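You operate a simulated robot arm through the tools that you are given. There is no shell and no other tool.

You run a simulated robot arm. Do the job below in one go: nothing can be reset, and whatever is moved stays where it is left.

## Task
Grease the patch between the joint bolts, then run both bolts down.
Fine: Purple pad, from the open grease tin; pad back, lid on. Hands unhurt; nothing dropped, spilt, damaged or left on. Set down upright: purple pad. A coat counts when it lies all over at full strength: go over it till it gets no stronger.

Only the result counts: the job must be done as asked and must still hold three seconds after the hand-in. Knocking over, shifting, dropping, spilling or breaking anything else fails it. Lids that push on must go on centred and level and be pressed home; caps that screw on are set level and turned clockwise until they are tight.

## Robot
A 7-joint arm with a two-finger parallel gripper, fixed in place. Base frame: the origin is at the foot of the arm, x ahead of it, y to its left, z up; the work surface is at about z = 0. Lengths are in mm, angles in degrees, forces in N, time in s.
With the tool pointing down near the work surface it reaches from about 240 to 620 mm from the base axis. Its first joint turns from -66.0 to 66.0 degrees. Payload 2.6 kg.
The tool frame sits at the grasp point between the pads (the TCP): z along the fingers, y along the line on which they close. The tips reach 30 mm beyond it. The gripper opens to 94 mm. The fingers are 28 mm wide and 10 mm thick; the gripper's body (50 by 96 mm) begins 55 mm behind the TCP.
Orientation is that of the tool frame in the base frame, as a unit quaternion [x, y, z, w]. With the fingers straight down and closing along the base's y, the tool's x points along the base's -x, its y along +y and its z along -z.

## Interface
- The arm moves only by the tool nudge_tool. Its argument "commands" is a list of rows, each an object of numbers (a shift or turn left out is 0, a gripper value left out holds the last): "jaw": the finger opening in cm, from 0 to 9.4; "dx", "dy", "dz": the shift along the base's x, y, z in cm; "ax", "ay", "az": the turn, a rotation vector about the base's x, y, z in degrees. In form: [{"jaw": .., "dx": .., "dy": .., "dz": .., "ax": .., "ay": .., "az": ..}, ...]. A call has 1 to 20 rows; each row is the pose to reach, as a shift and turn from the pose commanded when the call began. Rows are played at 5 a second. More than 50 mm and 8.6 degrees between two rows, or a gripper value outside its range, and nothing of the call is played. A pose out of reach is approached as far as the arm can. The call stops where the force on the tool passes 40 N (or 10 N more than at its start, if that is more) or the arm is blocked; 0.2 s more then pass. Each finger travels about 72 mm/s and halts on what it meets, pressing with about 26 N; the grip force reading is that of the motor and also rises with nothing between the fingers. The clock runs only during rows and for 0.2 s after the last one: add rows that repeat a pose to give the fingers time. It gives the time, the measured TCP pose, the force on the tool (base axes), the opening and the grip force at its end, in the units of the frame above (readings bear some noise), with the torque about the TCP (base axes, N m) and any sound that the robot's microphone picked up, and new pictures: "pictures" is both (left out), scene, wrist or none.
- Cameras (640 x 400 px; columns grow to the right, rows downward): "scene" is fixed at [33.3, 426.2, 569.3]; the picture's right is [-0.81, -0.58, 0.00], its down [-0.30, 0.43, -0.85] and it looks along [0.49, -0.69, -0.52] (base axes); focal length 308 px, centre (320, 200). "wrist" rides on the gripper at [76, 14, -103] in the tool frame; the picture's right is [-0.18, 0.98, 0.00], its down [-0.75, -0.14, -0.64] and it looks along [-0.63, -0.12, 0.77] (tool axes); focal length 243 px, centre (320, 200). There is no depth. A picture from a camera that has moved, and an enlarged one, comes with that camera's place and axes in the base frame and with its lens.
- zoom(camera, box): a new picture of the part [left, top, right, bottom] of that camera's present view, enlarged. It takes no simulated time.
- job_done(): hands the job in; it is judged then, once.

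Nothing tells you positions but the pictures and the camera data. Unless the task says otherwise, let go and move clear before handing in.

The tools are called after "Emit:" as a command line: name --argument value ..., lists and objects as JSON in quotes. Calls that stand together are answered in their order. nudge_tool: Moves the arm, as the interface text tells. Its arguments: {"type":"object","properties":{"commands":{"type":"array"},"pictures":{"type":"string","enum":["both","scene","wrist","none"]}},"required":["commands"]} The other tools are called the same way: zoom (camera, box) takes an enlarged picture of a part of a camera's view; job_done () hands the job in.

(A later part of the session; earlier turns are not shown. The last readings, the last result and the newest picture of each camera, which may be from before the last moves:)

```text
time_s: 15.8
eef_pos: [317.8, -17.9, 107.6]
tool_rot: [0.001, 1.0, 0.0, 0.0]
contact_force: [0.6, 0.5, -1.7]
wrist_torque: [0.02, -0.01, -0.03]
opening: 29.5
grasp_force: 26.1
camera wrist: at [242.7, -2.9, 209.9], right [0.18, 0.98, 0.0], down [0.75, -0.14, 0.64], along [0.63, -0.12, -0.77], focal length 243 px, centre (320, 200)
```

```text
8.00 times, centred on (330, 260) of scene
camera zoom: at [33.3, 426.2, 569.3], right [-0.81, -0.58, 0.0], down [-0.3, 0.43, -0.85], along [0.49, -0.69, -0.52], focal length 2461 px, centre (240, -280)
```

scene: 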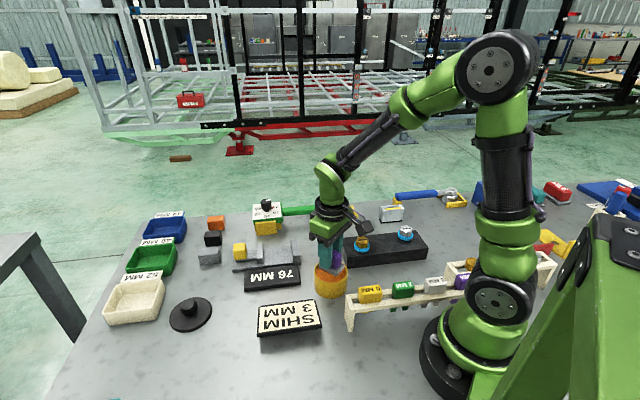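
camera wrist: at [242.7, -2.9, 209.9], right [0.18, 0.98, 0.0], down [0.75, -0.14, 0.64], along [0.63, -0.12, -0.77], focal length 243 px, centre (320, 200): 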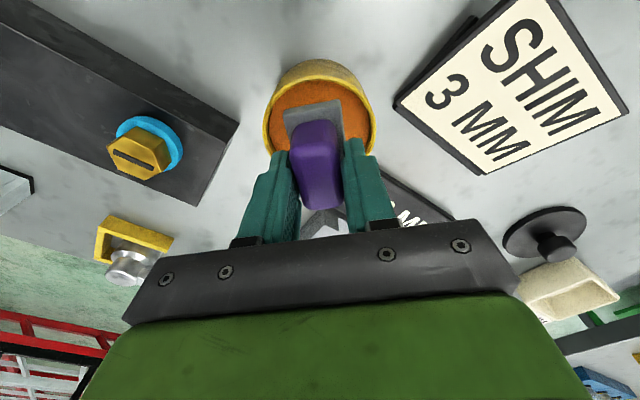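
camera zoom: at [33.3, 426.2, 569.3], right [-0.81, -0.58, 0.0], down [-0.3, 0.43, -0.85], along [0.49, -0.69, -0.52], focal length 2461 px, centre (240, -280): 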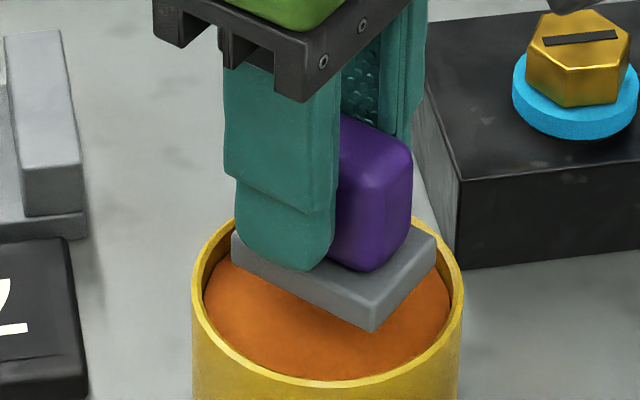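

Emit:
nudge_tool --commands '[{"dz": -0.2, "jaw": 1}, {"dz": -0.4, "jaw": 1}, {"dz": -0.5, "jaw": 1}, {"dz": -0.5, "jaw": 1}]' --pictures "none"

Emit:
zoom --camera "scene" --box '[290, 235, 370, 285]'

Emit:
zoom --camera "wrist" --box '[220, 50, 428, 180]'

```text
time_s: 16.8
eef_pos: [319.8, -15.6, 102.6]
tool_rot: [0.0, 1.0, -0.001, 0.001]
contact_force: [-0.8, -0.1, -1.5]
wrist_torque: [-0.01, 0.01, 0.03]
opening: 29.3
grasp_force: 25.9
```

```text
8.00 times, centred on (330, 260) of scene
camera zoom: at [33.3, 426.2, 569.3], right [-0.81, -0.58, 0.0], down [-0.3, 0.43, -0.85], along [0.49, -0.69, -0.52], focal length 2461 px, centre (240, -280)
```

zoom: 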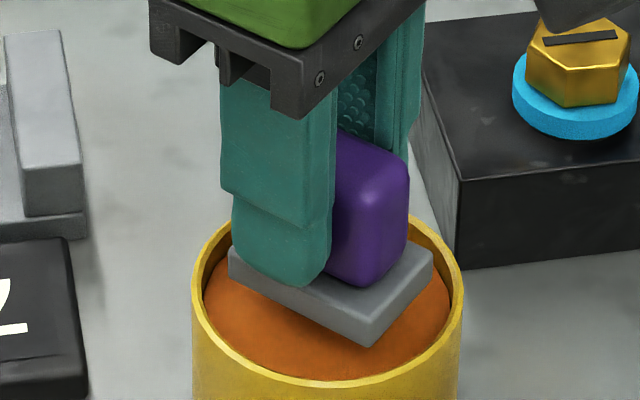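

```text
3.08 times, centred on (324, 115) of wrist
camera zoom: at [242.8, -1.5, 205.2], right [0.18, 0.98, 0.0], down [0.75, -0.14, 0.64], along [0.63, -0.12, -0.77], focal length 746 px, centre (308, 462)
```

zoom: 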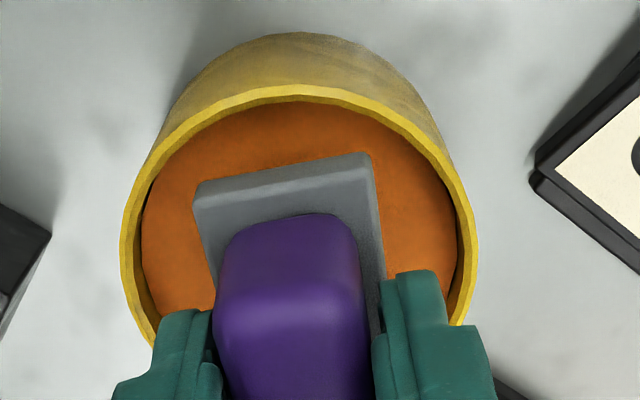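

Emit:
nudge_tool --commands '[{"dz": -0.1, "jaw": 1}, {"dz": -0.2, "jaw": 1}, {"dz": -0.3, "jaw": 1}, {"dz": -0.3, "jaw": 1}]' --pictures "none"

Emit:
zoom --camera "scene" --box '[290, 235, 370, 285]'

```text
time_s: 17.8
eef_pos: [318.9, -17.0, 99.6]
tool_rot: [0.001, 1.0, -0.001, 0.001]
contact_force: [-0.1, -0.8, -2.2]
wrist_torque: [0.03, -0.03, -0.01]
opening: 29.5
grasp_force: 26.2
```

```text
8.00 times, centred on (330, 260) of scene
camera zoom: at [33.3, 426.2, 569.3], right [-0.81, -0.58, 0.0], down [-0.3, 0.43, -0.85], along [0.49, -0.69, -0.52], focal length 2461 px, centre (240, -280)
```

zoom: 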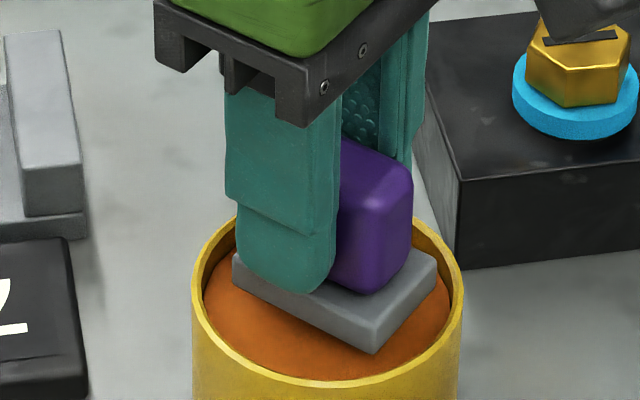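

Emit:
nudge_tool --commands '[{"dz": -0.1, "jaw": 1}, {"dz": -0.2, "jaw": 1}, {"dz": -0.3, "jaw": 1}, {"dz": -0.3, "jaw": 1}]' --pictures "none"

Emit:
zoom --camera "scene" --box '[290, 235, 370, 285]'

```text
time_s: 18.8
eef_pos: [319.1, -16.6, 94.9]
tool_rot: [0.0, 1.0, 0.0, 0.0]
contact_force: [0.1, -0.2, -1.4]
wrist_torque: [0.03, 0.0, -0.02]
opening: 29.4
grasp_force: 26.3
```

```text
8.00 times, centred on (330, 260) of scene
camera zoom: at [33.3, 426.2, 569.3], right [-0.81, -0.58, 0.0], down [-0.3, 0.43, -0.85], along [0.49, -0.69, -0.52], focal length 2461 px, centre (240, -280)
```

zoom: 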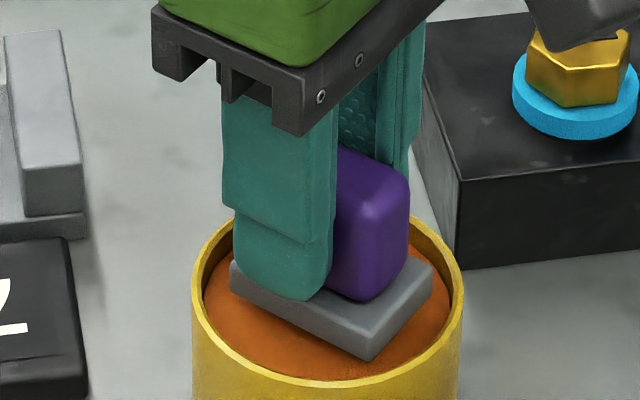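

Emit:
nudge_tool --commands '[{"dz": -0.1, "jaw": 1}, {"dz": -0.2, "jaw": 1}, {"dz": -0.3, "jaw": 1}, {"dz": -0.3, "jaw": 1}]' --pictures "none"

Emit:
zoom --camera "scene" --box '[290, 235, 370, 285]'

Emit:
zoom --camera "wrist" --box '[220, 50, 428, 180]'

```text
time_s: 19.8
eef_pos: [320.3, -16.9, 94.2]
tool_rot: [0.001, 1.0, 0.0, 0.001]
contact_force: [0.2, 0.5, -1.4]
wrist_torque: [-0.01, -0.05, 0.0]
opening: 29.0
grasp_force: 25.5
```

```text
8.00 times, centred on (330, 260) of scene
camera zoom: at [33.3, 426.2, 569.3], right [-0.81, -0.58, 0.0], down [-0.3, 0.43, -0.85], along [0.49, -0.69, -0.52], focal length 2461 px, centre (240, -280)
```

zoom: 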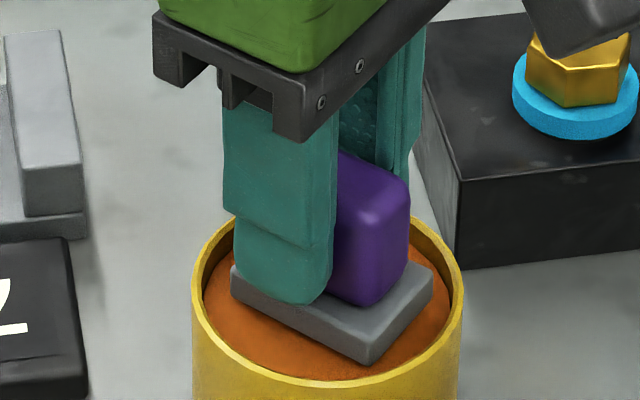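

```text
3.08 times, centred on (324, 115) of wrist
camera zoom: at [243.2, -3.2, 196.0], right [0.18, 0.98, 0.0], down [0.75, -0.14, 0.64], along [0.63, -0.12, -0.77], focal length 746 px, centre (308, 462)
```

zoom: 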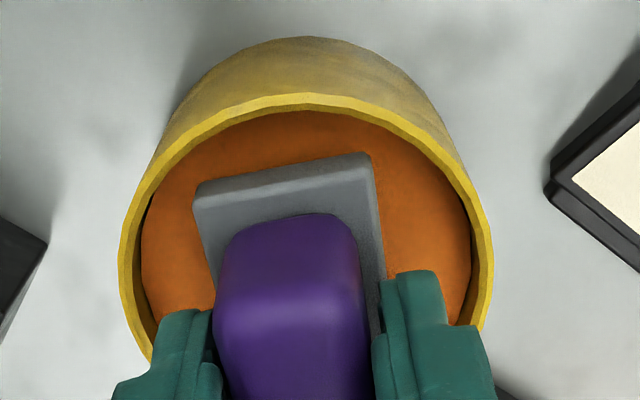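

Emit:
nudge_tool --commands '[{"dz": -0.1, "jaw": 1}, {"dz": -0.2, "jaw": 1}, {"dz": -0.3, "jaw": 1}, {"dz": -0.3, "jaw": 1}]' --pictures "none"

Emit:
zoom --camera "scene" --box '[290, 235, 370, 285]'

```text
time_s: 20.8
eef_pos: [319.3, -18.6, 90.4]
tool_rot: [0.0, 1.0, 0.0, 0.0]
contact_force: [0.0, 0.0, -1.9]
wrist_torque: [0.04, -0.03, 0.01]
opening: 29.5
grasp_force: 26.2
```

```text
8.00 times, centred on (330, 260) of scene
camera zoom: at [33.3, 426.2, 569.3], right [-0.81, -0.58, 0.0], down [-0.3, 0.43, -0.85], along [0.49, -0.69, -0.52], focal length 2461 px, centre (240, -280)
```

zoom: 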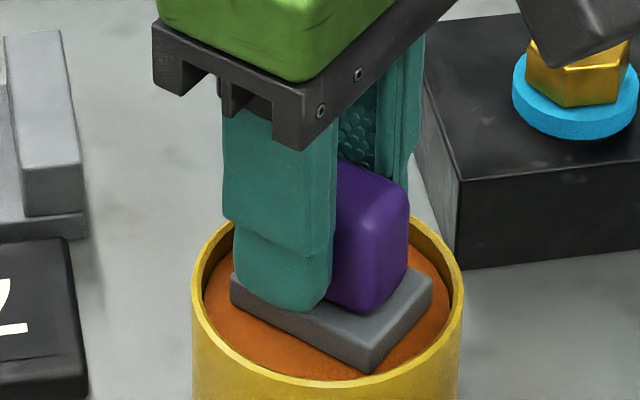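

Emit:
nudge_tool --commands '[{"dz": -0.05, "jaw": 1}, {"dz": -0.1, "jaw": 1}, {"dz": -0.15, "jaw": 1}, {"dz": -0.2, "jaw": 1}, {"dz": -0.2, "jaw": 1}]' --pictures "none"

Emit:
zoom --camera "scene" --box '[290, 235, 370, 285]'

Emit:
zoom --camera "wrist" --box '[220, 50, 428, 180]'

```text
time_s: 22.0
eef_pos: [320.5, -16.8, 90.4]
tool_rot: [0.0, 1.0, -0.001, 0.002]
contact_force: [1.0, -3.8, 20.6]
wrist_torque: [-0.01, 0.42, 0.02]
opening: 29.2
grasp_force: 26.1
```

```text
8.00 times, centred on (330, 260) of scene
camera zoom: at [33.2, 426.2, 569.4], right [-0.81, -0.58, 0.0], down [-0.3, 0.43, -0.85], along [0.49, -0.69, -0.52], focal length 2461 px, centre (240, -280)
```

zoom: 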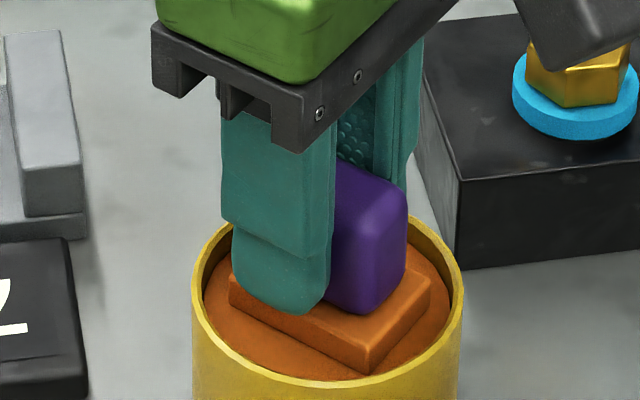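

```text
3.08 times, centred on (324, 115) of wrist
camera zoom: at [243.6, -3.1, 192.0], right [0.18, 0.98, 0.0], down [0.75, -0.14, 0.64], along [0.63, -0.12, -0.76], focal length 746 px, centre (308, 462)
```

zoom: 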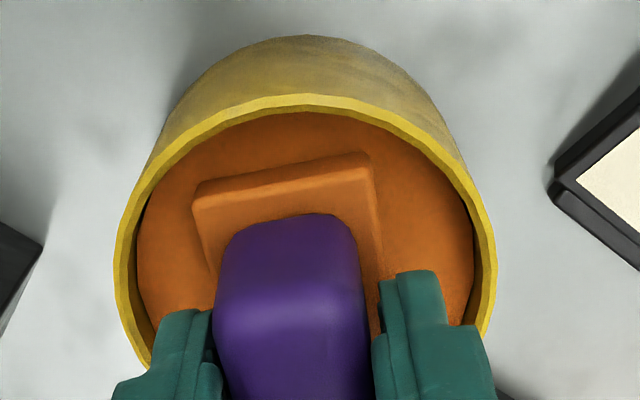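

The felt face turned orange, so the pad is loaded. I'll lift straight out and carry it high over to the middle of the joint block, turning to align with the block.

Emit:
nudge_tool --commands '[{"dz": 0.5, "jaw": 1}, {"dz": 2, "jaw": 1}, {"dz": 4.5, "jaw": 1}, {"dz": 6.5, "jaw": 1}, {"dz": 7.3, "dx": -0.4, "dy": -1.5, "az": -4, "jaw": 1}, {"dz": 7.3, "dx": -1.2, "dy": -4.5, "az": -11, "jaw": 1}, {"dz": 7.3, "dx": -2.1, "dy": -7.5, "az": -18, "jaw": 1}, {"dz": 7.3, "dx": -3, "dy": -10.5, "az": -26, "jaw": 1}, {"dz": 7.3, "dx": -3.9, "dy": -13.5, "az": -34, "jaw": 1}, {"dz": 7.3, "dx": -4.6, "dy": -16.3, "az": -40, "jaw": 1}, {"dz": 7.3, "dx": -5.09, "dy": -18.05, "az": -44, "jaw": 1}, {"dz": 7.3, "dx": -5.09, "dy": -18.05, "az": -44, "jaw": 1}]' --pictures "both"

Emit:
zoom --camera "wrist" --box '[160, 0, 480, 200]'

Emit:
zoom --camera "scene" --box '[300, 190, 460, 290]'

```text
time_s: 24.6
eef_pos: [269.4, -199.1, 158.4]
tool_rot: [0.375, 0.927, 0.001, 0.0]
contact_force: [0.3, 0.3, -1.3]
wrist_torque: [-0.02, 0.02, -0.01]
opening: 29.4
grasp_force: 25.6
camera wrist: at [222.6, -135.3, 261.5], right [0.82, 0.58, 0.0], down [0.44, -0.63, 0.64], along [0.37, -0.52, -0.77], focal length 243 px, centre (320, 200)
```

scene: 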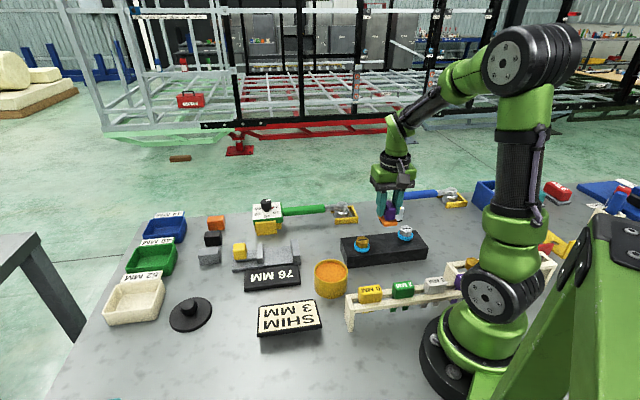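
wrist: 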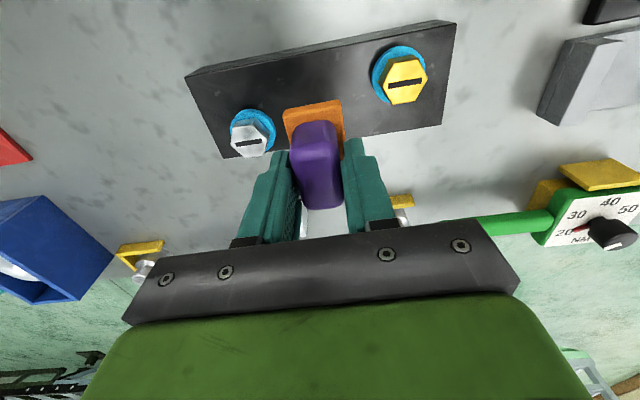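

```text
2.00 times, centred on (320, 100) of wrist
camera zoom: at [222.6, -135.3, 261.5], right [0.82, 0.58, 0.0], down [0.44, -0.63, 0.64], along [0.37, -0.52, -0.77], focal length 485 px, centre (320, 400)
```

zoom: 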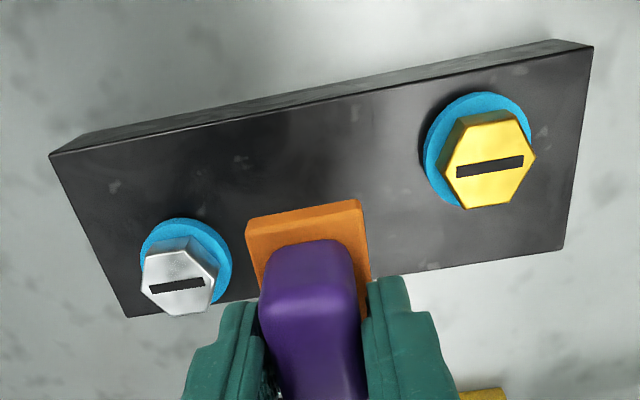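

```text
4.00 times, centred on (380, 240) of scene
camera zoom: at [33.3, 426.2, 569.4], right [-0.81, -0.58, 0.0], down [-0.3, 0.43, -0.85], along [0.49, -0.69, -0.52], focal length 1230 px, centre (80, 40)
```

zoom: 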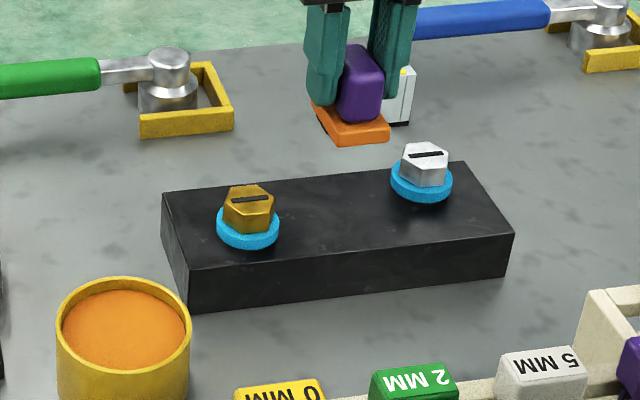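

I can see the block clearly: about 220×80 mm, top at roughly z=36–40, with the bolts diagonal and the middle at about (266,-193). I'll descend between the bolts, stopping just above the surface.

Emit:
nudge_tool --commands '[{"dz": -1.5, "dx": 0.1, "dy": 0.2, "jaw": 1}, {"dz": -3, "dx": 0.1, "dy": 0.2, "jaw": 1}, {"dz": -4.5, "dx": 0.1, "dy": 0.2, "jaw": 1}, {"dz": -5.5, "dx": 0.1, "dy": 0.2, "jaw": 1}, {"dz": -6.2, "dx": 0.1, "dy": 0.2, "jaw": 1}, {"dz": -6.2, "dx": 0.1, "dy": 0.2, "jaw": 1}]' --pictures "both"

Emit:
zoom --camera "wrist" --box '[120, 0, 520, 250]'

Emit:
zoom --camera "scene" --box '[330, 200, 442, 270]'

```text
time_s: 26.0
eef_pos: [269.0, -195.2, 98.2]
tool_rot: [0.375, 0.927, -0.001, 0.0]
contact_force: [1.1, 0.0, -1.0]
wrist_torque: [-0.03, 0.0, 0.0]
opening: 29.2
grasp_force: 26.4
camera wrist: at [223.3, -132.7, 200.1], right [0.82, 0.58, 0.0], down [0.44, -0.63, 0.64], along [0.37, -0.52, -0.77], focal length 243 px, centre (320, 200)
```

scene: 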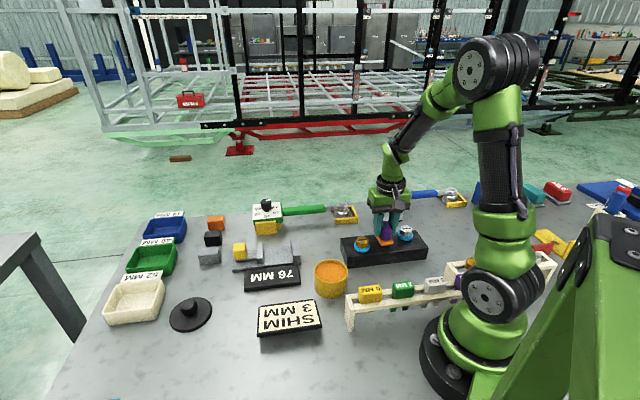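
wrist: 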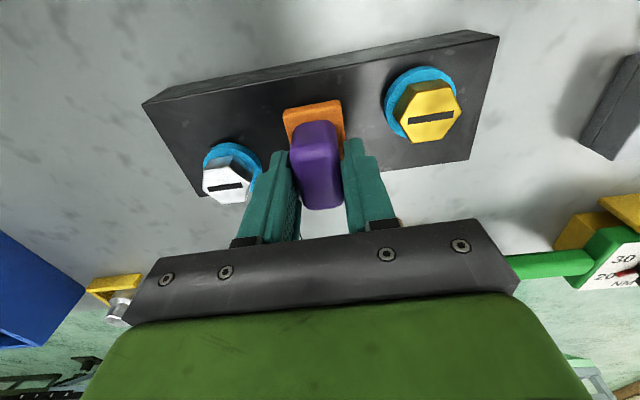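

```text
1.60 times, centred on (320, 125) of wrist
camera zoom: at [223.3, -132.7, 200.1], right [0.82, 0.58, 0.0], down [0.44, -0.63, 0.64], along [0.37, -0.52, -0.77], focal length 388 px, centre (320, 320)
```

zoom: 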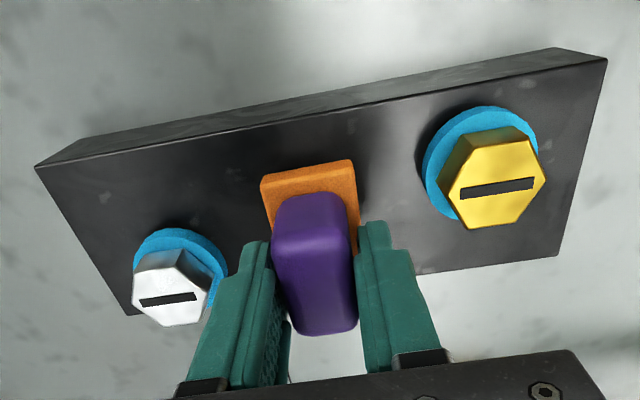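

```text
5.71 times, centred on (386, 235) of scene
camera zoom: at [33.3, 426.2, 569.4], right [-0.81, -0.58, 0.0], down [-0.3, 0.43, -0.85], along [0.49, -0.69, -0.52], focal length 1758 px, centre (-57, 0)
```

zoom: 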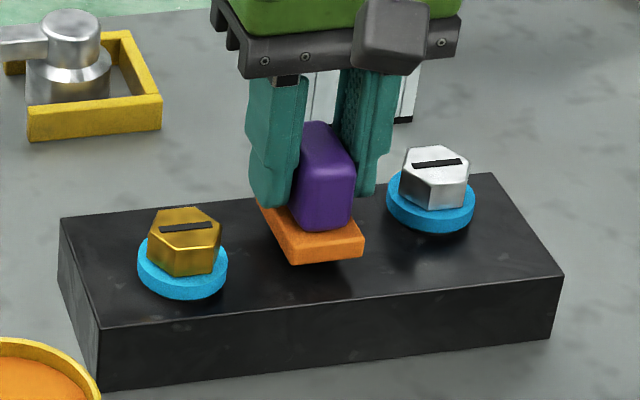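

Emit:
nudge_tool --commands '[{"dz": -0.2, "jaw": 1}, {"dz": -0.4, "jaw": 1}, {"dz": -0.5, "jaw": 1}, {"dz": -0.5, "jaw": 1}]' --pictures "none"

Emit:
zoom --camera "scene" --box '[330, 200, 442, 270]'

```text
time_s: 27.0
eef_pos: [269.7, -195.7, 93.3]
tool_rot: [0.374, 0.927, 0.0, 0.001]
contact_force: [0.0, 0.4, -1.1]
wrist_torque: [0.01, -0.03, 0.01]
opening: 29.3
grasp_force: 25.6
```

```text
5.71 times, centred on (386, 235) of scene
camera zoom: at [33.3, 426.2, 569.4], right [-0.81, -0.58, 0.0], down [-0.3, 0.43, -0.85], along [0.49, -0.69, -0.52], focal length 1758 px, centre (-57, 0)
```

zoom: 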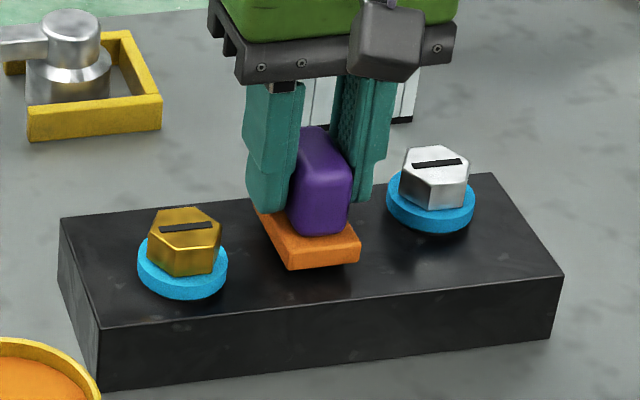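

Emit:
nudge_tool --commands '[{"dz": -0.1, "jaw": 1}, {"dz": -0.2, "jaw": 1}, {"dz": -0.3, "jaw": 1}, {"dz": -0.3, "jaw": 1}]' --pictures "none"

Emit:
zoom --camera "scene" --box '[330, 200, 442, 270]'

```text
time_s: 28.0
eef_pos: [269.2, -195.6, 91.0]
tool_rot: [0.374, 0.928, 0.0, 0.0]
contact_force: [0.7, 0.2, -1.6]
wrist_torque: [-0.03, 0.0, -0.02]
opening: 29.4
grasp_force: 25.6
```

```text
5.71 times, centred on (386, 235) of scene
camera zoom: at [33.3, 426.2, 569.4], right [-0.81, -0.58, 0.0], down [-0.3, 0.43, -0.85], along [0.49, -0.69, -0.52], focal length 1758 px, centre (-57, 0)
```

zoom: 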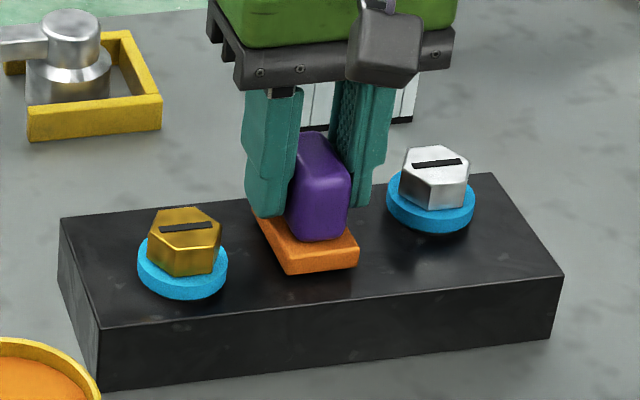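

Emit:
nudge_tool --commands '[{"dz": -0.1, "jaw": 1}, {"dz": -0.2, "jaw": 1}, {"dz": -0.3, "jaw": 1}, {"dz": -0.3, "jaw": 1}]' --pictures "none"

Emit:
zoom --camera "scene" --box '[330, 200, 442, 270]'

```text
time_s: 29.0
eef_pos: [268.8, -195.8, 89.0]
tool_rot: [0.375, 0.927, 0.0, 0.0]
contact_force: [0.0, -0.7, -1.8]
wrist_torque: [0.0, 0.01, 0.0]
opening: 29.4
grasp_force: 26.0
```

```text
5.71 times, centred on (386, 235) of scene
camera zoom: at [33.3, 426.2, 569.4], right [-0.81, -0.58, 0.0], down [-0.3, 0.43, -0.85], along [0.49, -0.69, -0.52], focal length 1758 px, centre (-57, 0)
```

zoom: 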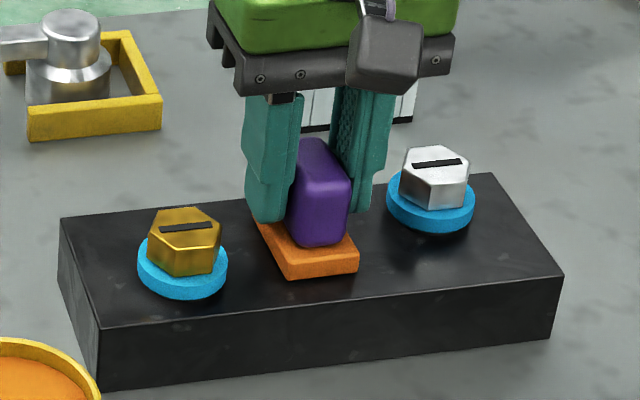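

Emit:
nudge_tool --commands '[{"dz": -0.1, "jaw": 1}, {"dz": -0.2, "jaw": 1}, {"dz": -0.2, "jaw": 1}]' --pictures "none"

Emit:
zoom --camera "scene" --box '[330, 200, 442, 270]'

```text
time_s: 29.8
eef_pos: [269.4, -194.6, 88.5]
tool_rot: [0.375, 0.927, 0.001, 0.002]
contact_force: [-7.0, 3.8, 23.2]
wrist_torque: [0.03, 0.08, -0.01]
opening: 29.3
grasp_force: 26.1
```

```text
5.71 times, centred on (386, 235) of scene
camera zoom: at [33.2, 426.3, 569.3], right [-0.81, -0.58, 0.0], down [-0.3, 0.43, -0.85], along [0.49, -0.69, -0.52], focal length 1758 px, centre (-57, 0)
```

zoom: 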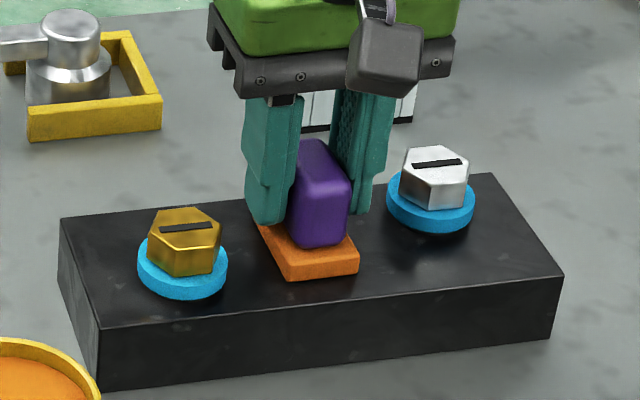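

The pad is in contact with the block at about 23 N. I'll ease off slightly and stroke along the block axis between the bolts by ±15 mm.

Emit:
nudge_tool --commands '[{"dz": 0.1, "jaw": 1}, {"dz": 0.1, "dx": 0.35, "dy": 0.355, "jaw": 1}, {"dz": 0.1, "dx": 0.7, "dy": 0.71, "jaw": 1}, {"dz": 0.1, "dx": 1.05, "dy": 1.065, "jaw": 1}, {"dz": 0.1, "dx": 0.7, "dy": 0.71, "jaw": 1}, {"dz": 0.1, "dx": 0.35, "dy": 0.355, "jaw": 1}, {"dz": 0.1, "dx": 0, "dy": 0, "jaw": 1}, {"dz": 0.1, "dx": -0.35, "dy": -0.355, "jaw": 1}, {"dz": 0.1, "dx": -0.7, "dy": -0.71, "jaw": 1}, {"dz": 0.1, "dx": -1.05, "dy": -1.065, "jaw": 1}, {"dz": 0.1, "dx": -1.05, "dy": -1.065, "jaw": 1}]' --pictures "both"

Emit:
zoom --camera "wrist" --box '[120, 0, 520, 250]'

Emit:
zoom --camera "scene" --box '[330, 200, 442, 270]'

```text
time_s: 32.2
eef_pos: [258.7, -206.2, 87.9]
tool_rot: [0.375, 0.927, 0.0, 0.0]
contact_force: [0.0, -0.2, -1.1]
wrist_torque: [-0.03, -0.03, 0.0]
opening: 29.4
grasp_force: 25.9
camera wrist: at [213.7, -143.1, 190.2], right [0.82, 0.58, 0.0], down [0.44, -0.63, 0.64], along [0.37, -0.52, -0.77], focal length 243 px, centre (320, 200)
```

scene: 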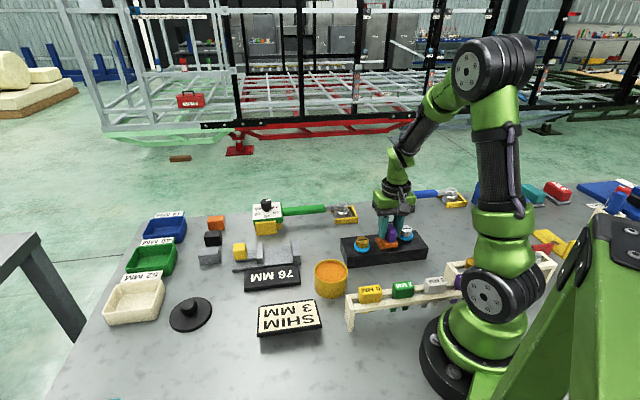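
wrist: 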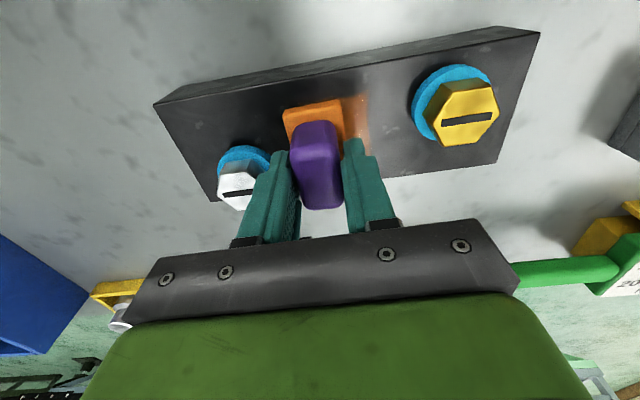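

```text
1.60 times, centred on (320, 125) of wrist
camera zoom: at [213.7, -143.1, 190.2], right [0.82, 0.58, 0.0], down [0.44, -0.63, 0.64], along [0.37, -0.52, -0.77], focal length 388 px, centre (320, 320)
```

zoom: 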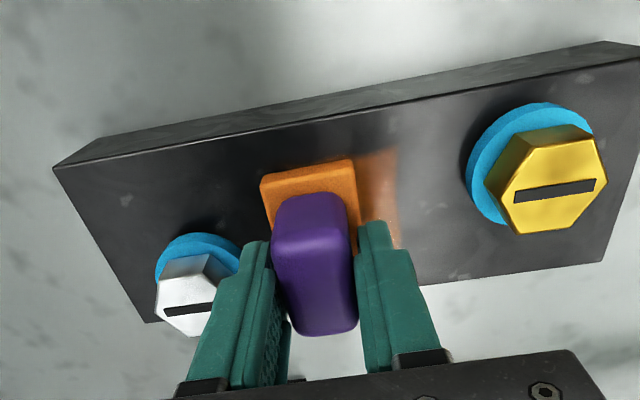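

```text
5.71 times, centred on (386, 235) of scene
camera zoom: at [33.3, 426.2, 569.4], right [-0.81, -0.58, 0.0], down [-0.3, 0.43, -0.85], along [0.49, -0.69, -0.52], focal length 1758 px, centre (-57, 0)
```

zoom: 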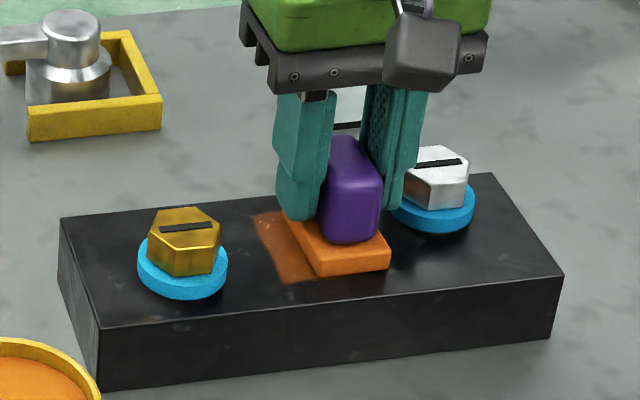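

A first faint coat shows, but contact was lost after easing off. I'll lower a touch in half-millimetre steps until there's light contact.

Emit:
nudge_tool --commands '[{"dz": -0.05, "jaw": 1}, {"dz": -0.05, "jaw": 1}]' --pictures "none"

```text
time_s: 32.8
eef_pos: [258.5, -206.2, 86.0]
tool_rot: [0.375, 0.927, 0.0, -0.001]
contact_force: [0.1, -0.1, -2.3]
wrist_torque: [0.02, 0.03, 0.01]
opening: 29.2
grasp_force: 26.0
```

Emit:
nudge_tool --commands '[{"dz": -0.05, "jaw": 1}, {"dz": -0.05, "jaw": 1}]' --pictures "none"

```text
time_s: 33.4
eef_pos: [260.5, -207.0, 87.0]
tool_rot: [0.374, 0.927, 0.0, 0.001]
contact_force: [-4.9, 5.9, 23.7]
wrist_torque: [0.06, 0.07, -0.02]
opening: 29.4
grasp_force: 26.3
```

Emit:
nudge_tool --commands '[{"dz": 0.015, "dx": 0.35, "dy": 0.355, "jaw": 1}, {"dz": 0.015, "dx": 0.7, "dy": 0.71, "jaw": 1}, {"dz": 0.015, "dx": 1.05, "dy": 1.065, "jaw": 1}, {"dz": 0.015, "dx": 1.4, "dy": 1.42, "jaw": 1}, {"dz": 0.015, "dx": 1.75, "dy": 1.775, "jaw": 1}, {"dz": 0.015, "dx": 2.1, "dy": 2.13, "jaw": 1}, {"dz": 0.015, "dx": 2.1, "dy": 2.13, "jaw": 1}]' --pictures "both"

Emit:
zoom --camera "scene" --box '[330, 200, 442, 270]'

Emit:
zoom --camera "wrist" --box '[120, 0, 520, 250]'

```text
time_s: 35.0
eef_pos: [280.2, -184.8, 86.7]
tool_rot: [0.374, 0.927, 0.0, 0.001]
contact_force: [-8.1, -6.5, 24.6]
wrist_torque: [-0.09, 0.0, -0.04]
opening: 29.5
grasp_force: 26.2
camera wrist: at [234.8, -121.5, 189.3], right [0.82, 0.58, 0.0], down [0.44, -0.62, 0.64], along [0.37, -0.52, -0.77], focal length 243 px, centre (320, 200)
```

scene: 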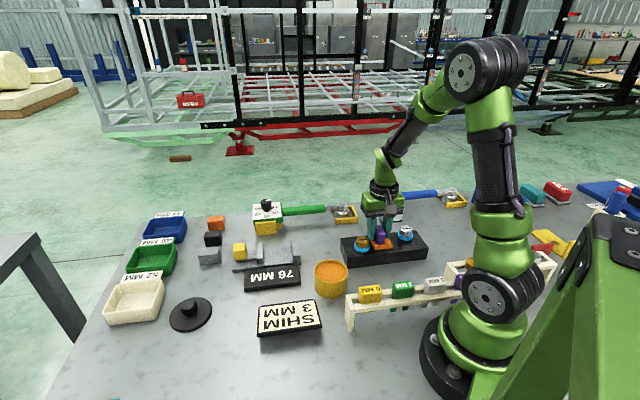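
wrist: 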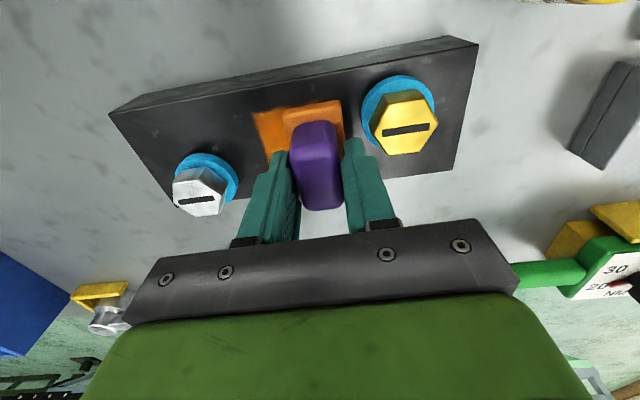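

```text
5.71 times, centred on (386, 235) of scene
camera zoom: at [33.2, 426.3, 569.3], right [-0.81, -0.58, 0.0], down [-0.3, 0.43, -0.85], along [0.49, -0.69, -0.52], focal length 1758 px, centre (-57, 0)
```

zoom: 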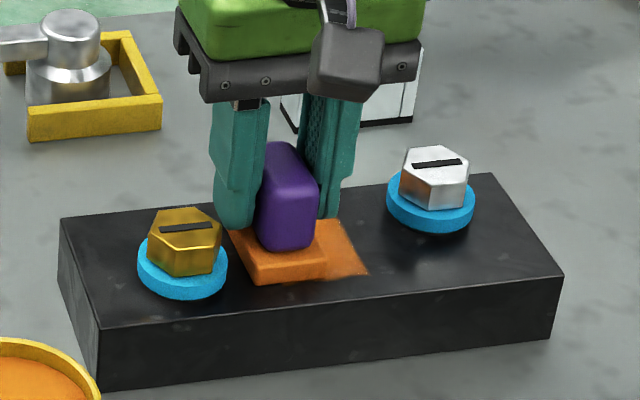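

```text
1.60 times, centred on (320, 125) of wrist
camera zoom: at [234.8, -121.5, 189.3], right [0.82, 0.58, 0.0], down [0.44, -0.62, 0.64], along [0.37, -0.52, -0.77], focal length 388 px, centre (320, 320)
```

zoom: 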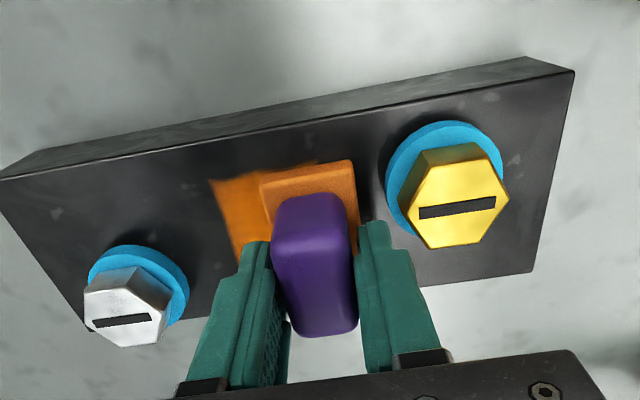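

The coat appears strongly on a patch roughly 45×40 mm between the bolts. I'll continue stroking back and forth over it.

Emit:
nudge_tool --commands '[{"dx": -0.35, "dy": -0.355, "jaw": 1}, {"dx": -0.7, "dy": -0.71, "jaw": 1}, {"dx": -1.05, "dy": -1.065, "jaw": 1}, {"dx": -1.4, "dy": -1.42, "jaw": 1}, {"dx": -1.75, "dy": -1.775, "jaw": 1}, {"dx": -2.1, "dy": -2.13, "jaw": 1}, {"dx": -1.75, "dy": -1.775, "jaw": 1}, {"dx": -1.4, "dy": -1.42, "jaw": 1}, {"dx": -1.05, "dy": -1.065, "jaw": 1}, {"dx": -0.7, "dy": -0.71, "jaw": 1}, {"dx": -0.35, "dy": -0.355, "jaw": 1}, {"dx": 0, "dy": 0, "jaw": 1}, {"dx": -0.35, "dy": -0.355, "jaw": 1}, {"dx": -0.7, "dy": -0.71, "jaw": 1}, {"dx": -1.05, "dy": -1.065, "jaw": 1}, {"dx": -1.4, "dy": -1.42, "jaw": 1}, {"dx": -1.75, "dy": -1.775, "jaw": 1}, {"dx": -2.1, "dy": -2.13, "jaw": 1}]' --pictures "both"

Emit:
zoom --camera "scene" --box '[330, 200, 442, 270]'

Emit:
zoom --camera "wrist" --box '[120, 0, 520, 250]'

```text
time_s: 38.8
eef_pos: [258.6, -207.5, 86.0]
tool_rot: [0.374, 0.927, 0.0, 0.0]
contact_force: [-0.6, -0.7, -1.2]
wrist_torque: [0.01, 0.01, -0.02]
opening: 29.4
grasp_force: 26.2
camera wrist: at [212.7, -142.9, 188.8], right [0.82, 0.58, 0.0], down [0.44, -0.63, 0.64], along [0.37, -0.52, -0.77], focal length 243 px, centre (320, 200)
```

scene: 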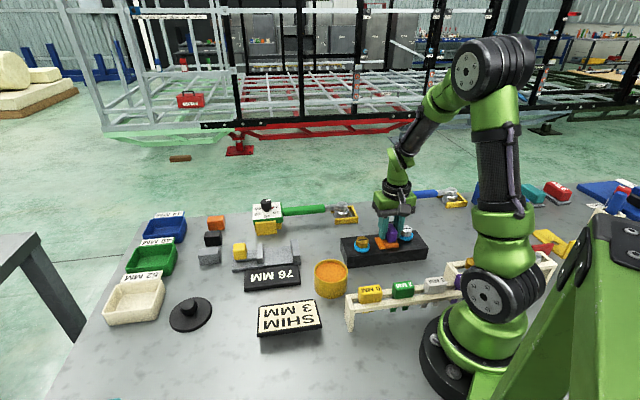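
wrist: 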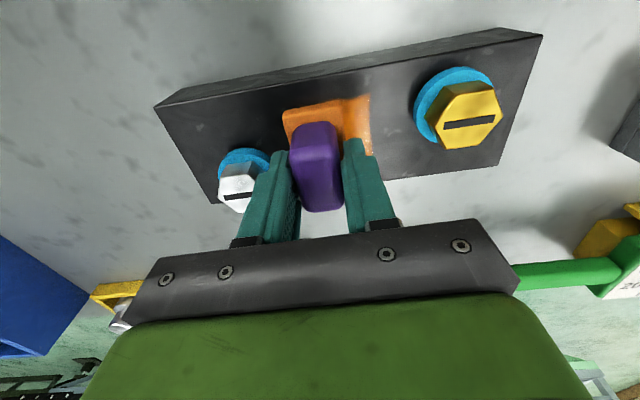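

```text
5.71 times, centred on (386, 235) of scene
camera zoom: at [33.3, 426.2, 569.4], right [-0.81, -0.58, 0.0], down [-0.3, 0.43, -0.85], along [0.49, -0.69, -0.52], focal length 1758 px, centre (-57, 0)
```

zoom: 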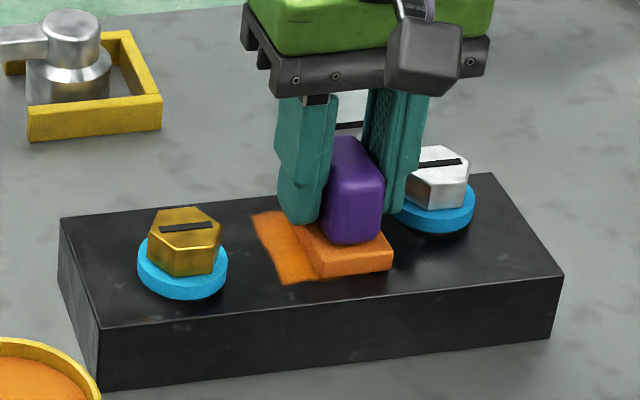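

```text
1.60 times, centred on (320, 125) of wrist
camera zoom: at [212.7, -142.9, 188.8], right [0.82, 0.58, 0.0], down [0.44, -0.63, 0.64], along [0.37, -0.52, -0.77], focal length 388 px, centre (320, 320)
```

zoom: 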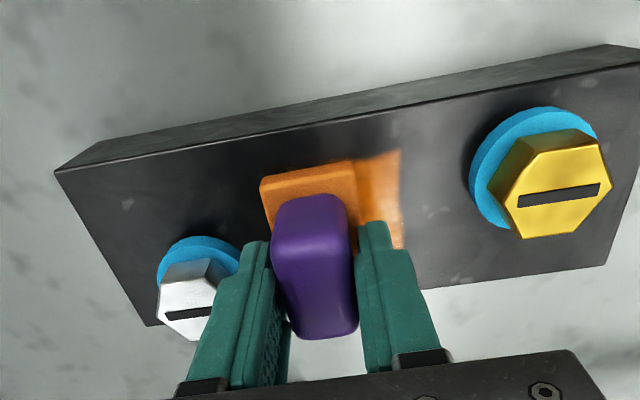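

Emit:
nudge_tool --commands '[{"dx": 0.21, "dy": 0.213, "dz": -0.03, "jaw": 1}, {"dx": -0.074, "dy": 0.494, "dz": -0.03, "jaw": 1}, {"dx": -0.359, "dy": 0.775, "dz": -0.03, "jaw": 1}, {"dx": 0.064, "dy": 1.202, "dz": -0.025, "jaw": 1}, {"dx": 0.486, "dy": 1.629, "dz": -0.02, "jaw": 1}, {"dx": 0.907, "dy": 2.055, "dz": -0.015, "jaw": 1}, {"dx": 1.329, "dy": 2.482, "dz": -0.01, "jaw": 1}, {"dx": 1.329, "dy": 2.482, "dz": -0.01, "jaw": 1}]' --pictures "both"

Emit:
zoom --camera "scene" --box '[330, 200, 442, 270]'

Emit:
zoom --camera "wrist" --box '[120, 0, 520, 250]'

```text
time_s: 40.6
eef_pos: [271.6, -183.4, 86.2]
tool_rot: [0.375, 0.927, -0.001, 0.001]
contact_force: [0.2, -0.7, -1.0]
wrist_torque: [-0.01, 0.03, 0.04]
opening: 29.4
grasp_force: 25.9
camera wrist: at [226.1, -119.3, 188.8], right [0.82, 0.58, 0.0], down [0.44, -0.62, 0.64], along [0.37, -0.52, -0.77], focal length 243 px, centre (320, 200)
```

scene: 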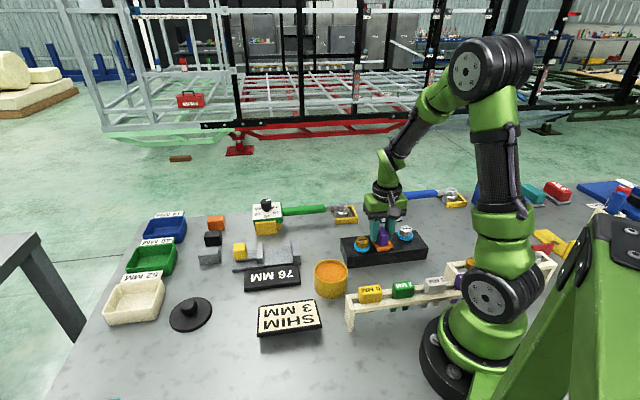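
wrist: 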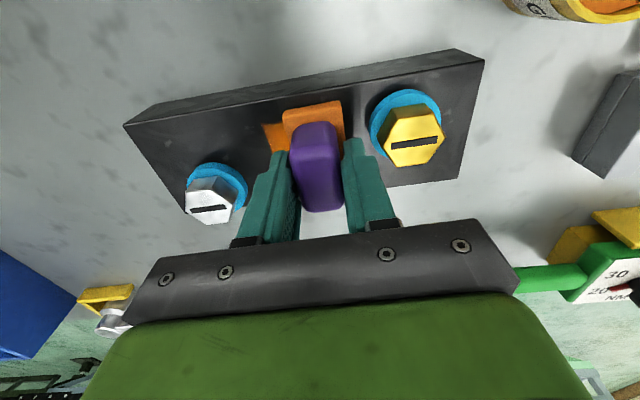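

```text
5.71 times, centred on (386, 235) of scene
camera zoom: at [33.3, 426.2, 569.4], right [-0.81, -0.58, 0.0], down [-0.3, 0.43, -0.85], along [0.49, -0.69, -0.52], focal length 1758 px, centre (-57, 0)
```

zoom: 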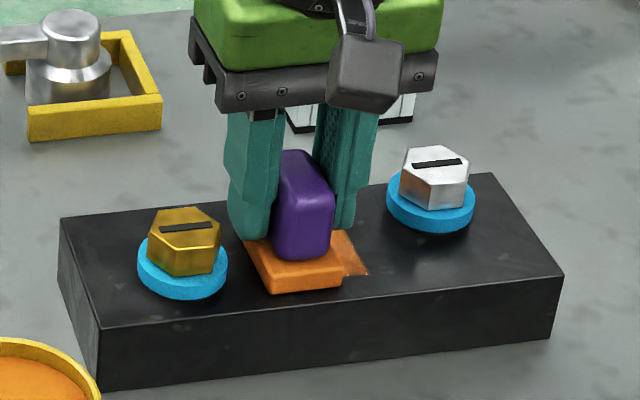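

```text
1.60 times, centred on (320, 125) of wrist
camera zoom: at [226.1, -119.3, 188.8], right [0.82, 0.58, 0.0], down [0.44, -0.62, 0.64], along [0.37, -0.52, -0.77], focal length 388 px, centre (320, 320)
```

zoom: 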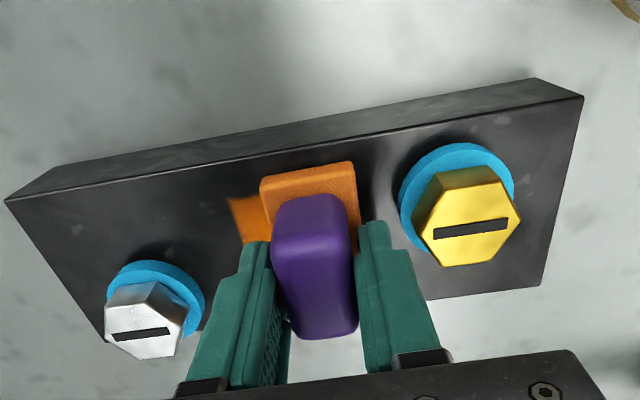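

Emit:
nudge_tool --commands '[{"dz": -0.03, "jaw": 1}, {"dz": -0.03, "jaw": 1}]' --pictures "none"

```text
time_s: 41.2
eef_pos: [271.7, -183.2, 86.4]
tool_rot: [0.376, 0.927, 0.0, -0.001]
contact_force: [0.4, -0.3, -1.9]
wrist_torque: [0.0, 0.02, -0.01]
opening: 29.5
grasp_force: 26.2
```

Emit:
nudge_tool --commands '[{"dz": -0.03, "jaw": 1}, {"dz": -0.03, "jaw": 1}]' --pictures "none"

```text
time_s: 41.8
eef_pos: [272.4, -182.0, 85.9]
tool_rot: [0.374, 0.928, 0.0, 0.0]
contact_force: [-0.9, 0.5, -1.8]
wrist_torque: [0.02, 0.01, 0.03]
opening: 29.4
grasp_force: 25.7
```

Emit:
nudge_tool --commands '[{"dz": -0.03, "jaw": 1}, {"dz": -0.03, "jaw": 1}]' --pictures "none"

```text
time_s: 42.4
eef_pos: [272.0, -182.4, 86.9]
tool_rot: [0.375, 0.927, 0.0, 0.0]
contact_force: [0.2, 0.6, -1.4]
wrist_torque: [-0.02, -0.01, 0.01]
opening: 29.4
grasp_force: 26.2
```

Emit:
nudge_tool --commands '[{"dz": -0.03, "jaw": 1}, {"dz": -0.03, "jaw": 1}]' --pictures "none"

```text
time_s: 43.0
eef_pos: [272.7, -181.9, 85.7]
tool_rot: [0.373, 0.928, 0.0, 0.0]
contact_force: [-2.3, 2.1, 4.9]
wrist_torque: [0.0, 0.14, -0.02]
opening: 29.3
grasp_force: 26.3
```

Light contact (about 6 N) now. I'll stroke at this height and watch the force.

Emit:
nudge_tool --commands '[{"dx": -0.422, "dy": -0.427, "dz": -0.01, "jaw": 1}, {"dx": -0.844, "dy": -0.853, "dz": -0.02, "jaw": 1}, {"dx": -1.265, "dy": -1.28, "dz": -0.02, "jaw": 1}, {"dx": -1.687, "dy": -1.706, "dz": -0.02, "jaw": 1}, {"dx": -1.687, "dy": -1.706, "dz": -0.02, "jaw": 1}]' --pictures "wrist"

Emit:
zoom --camera "scene" --box '[330, 200, 442, 270]'

Emit:
zoom --camera "wrist" --box '[120, 0, 520, 250]'

```text
time_s: 44.2
eef_pos: [254.5, -199.5, 85.2]
tool_rot: [0.375, 0.927, 0.0, -0.001]
contact_force: [-0.2, -1.3, -0.9]
wrist_torque: [-0.01, -0.02, -0.02]
opening: 29.4
grasp_force: 26.1
camera wrist: at [209.6, -135.9, 188.2], right [0.82, 0.58, 0.0], down [0.44, -0.63, 0.64], along [0.37, -0.52, -0.77], focal length 243 px, centre (320, 200)
```

wrist: 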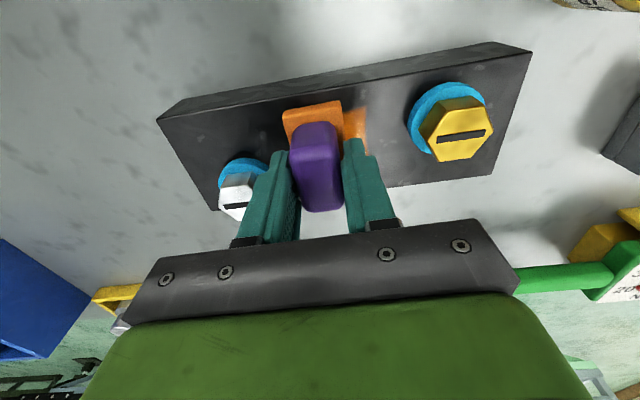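

```text
5.71 times, centred on (386, 235) of scene
camera zoom: at [33.3, 426.2, 569.3], right [-0.81, -0.58, 0.0], down [-0.3, 0.43, -0.85], along [0.49, -0.69, -0.52], focal length 1758 px, centre (-57, 0)
```

zoom: 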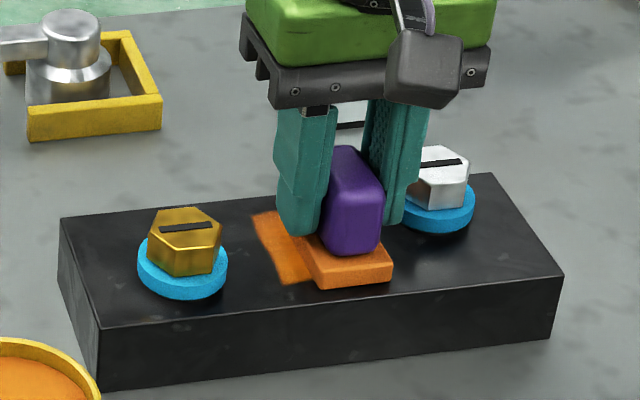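

```text
1.60 times, centred on (320, 125) of wrist
camera zoom: at [209.6, -135.9, 188.2], right [0.82, 0.58, 0.0], down [0.44, -0.63, 0.64], along [0.37, -0.52, -0.77], focal length 388 px, centre (320, 320)
```

zoom: 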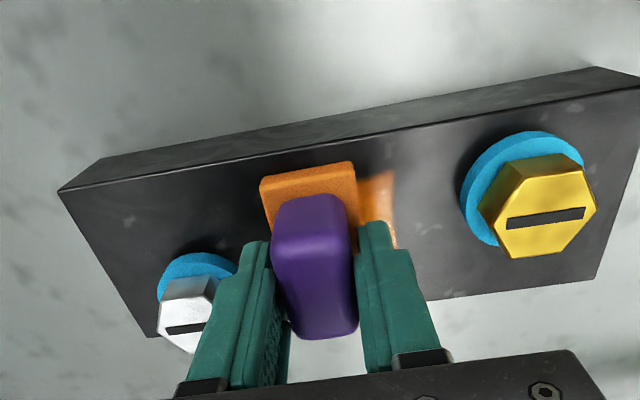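

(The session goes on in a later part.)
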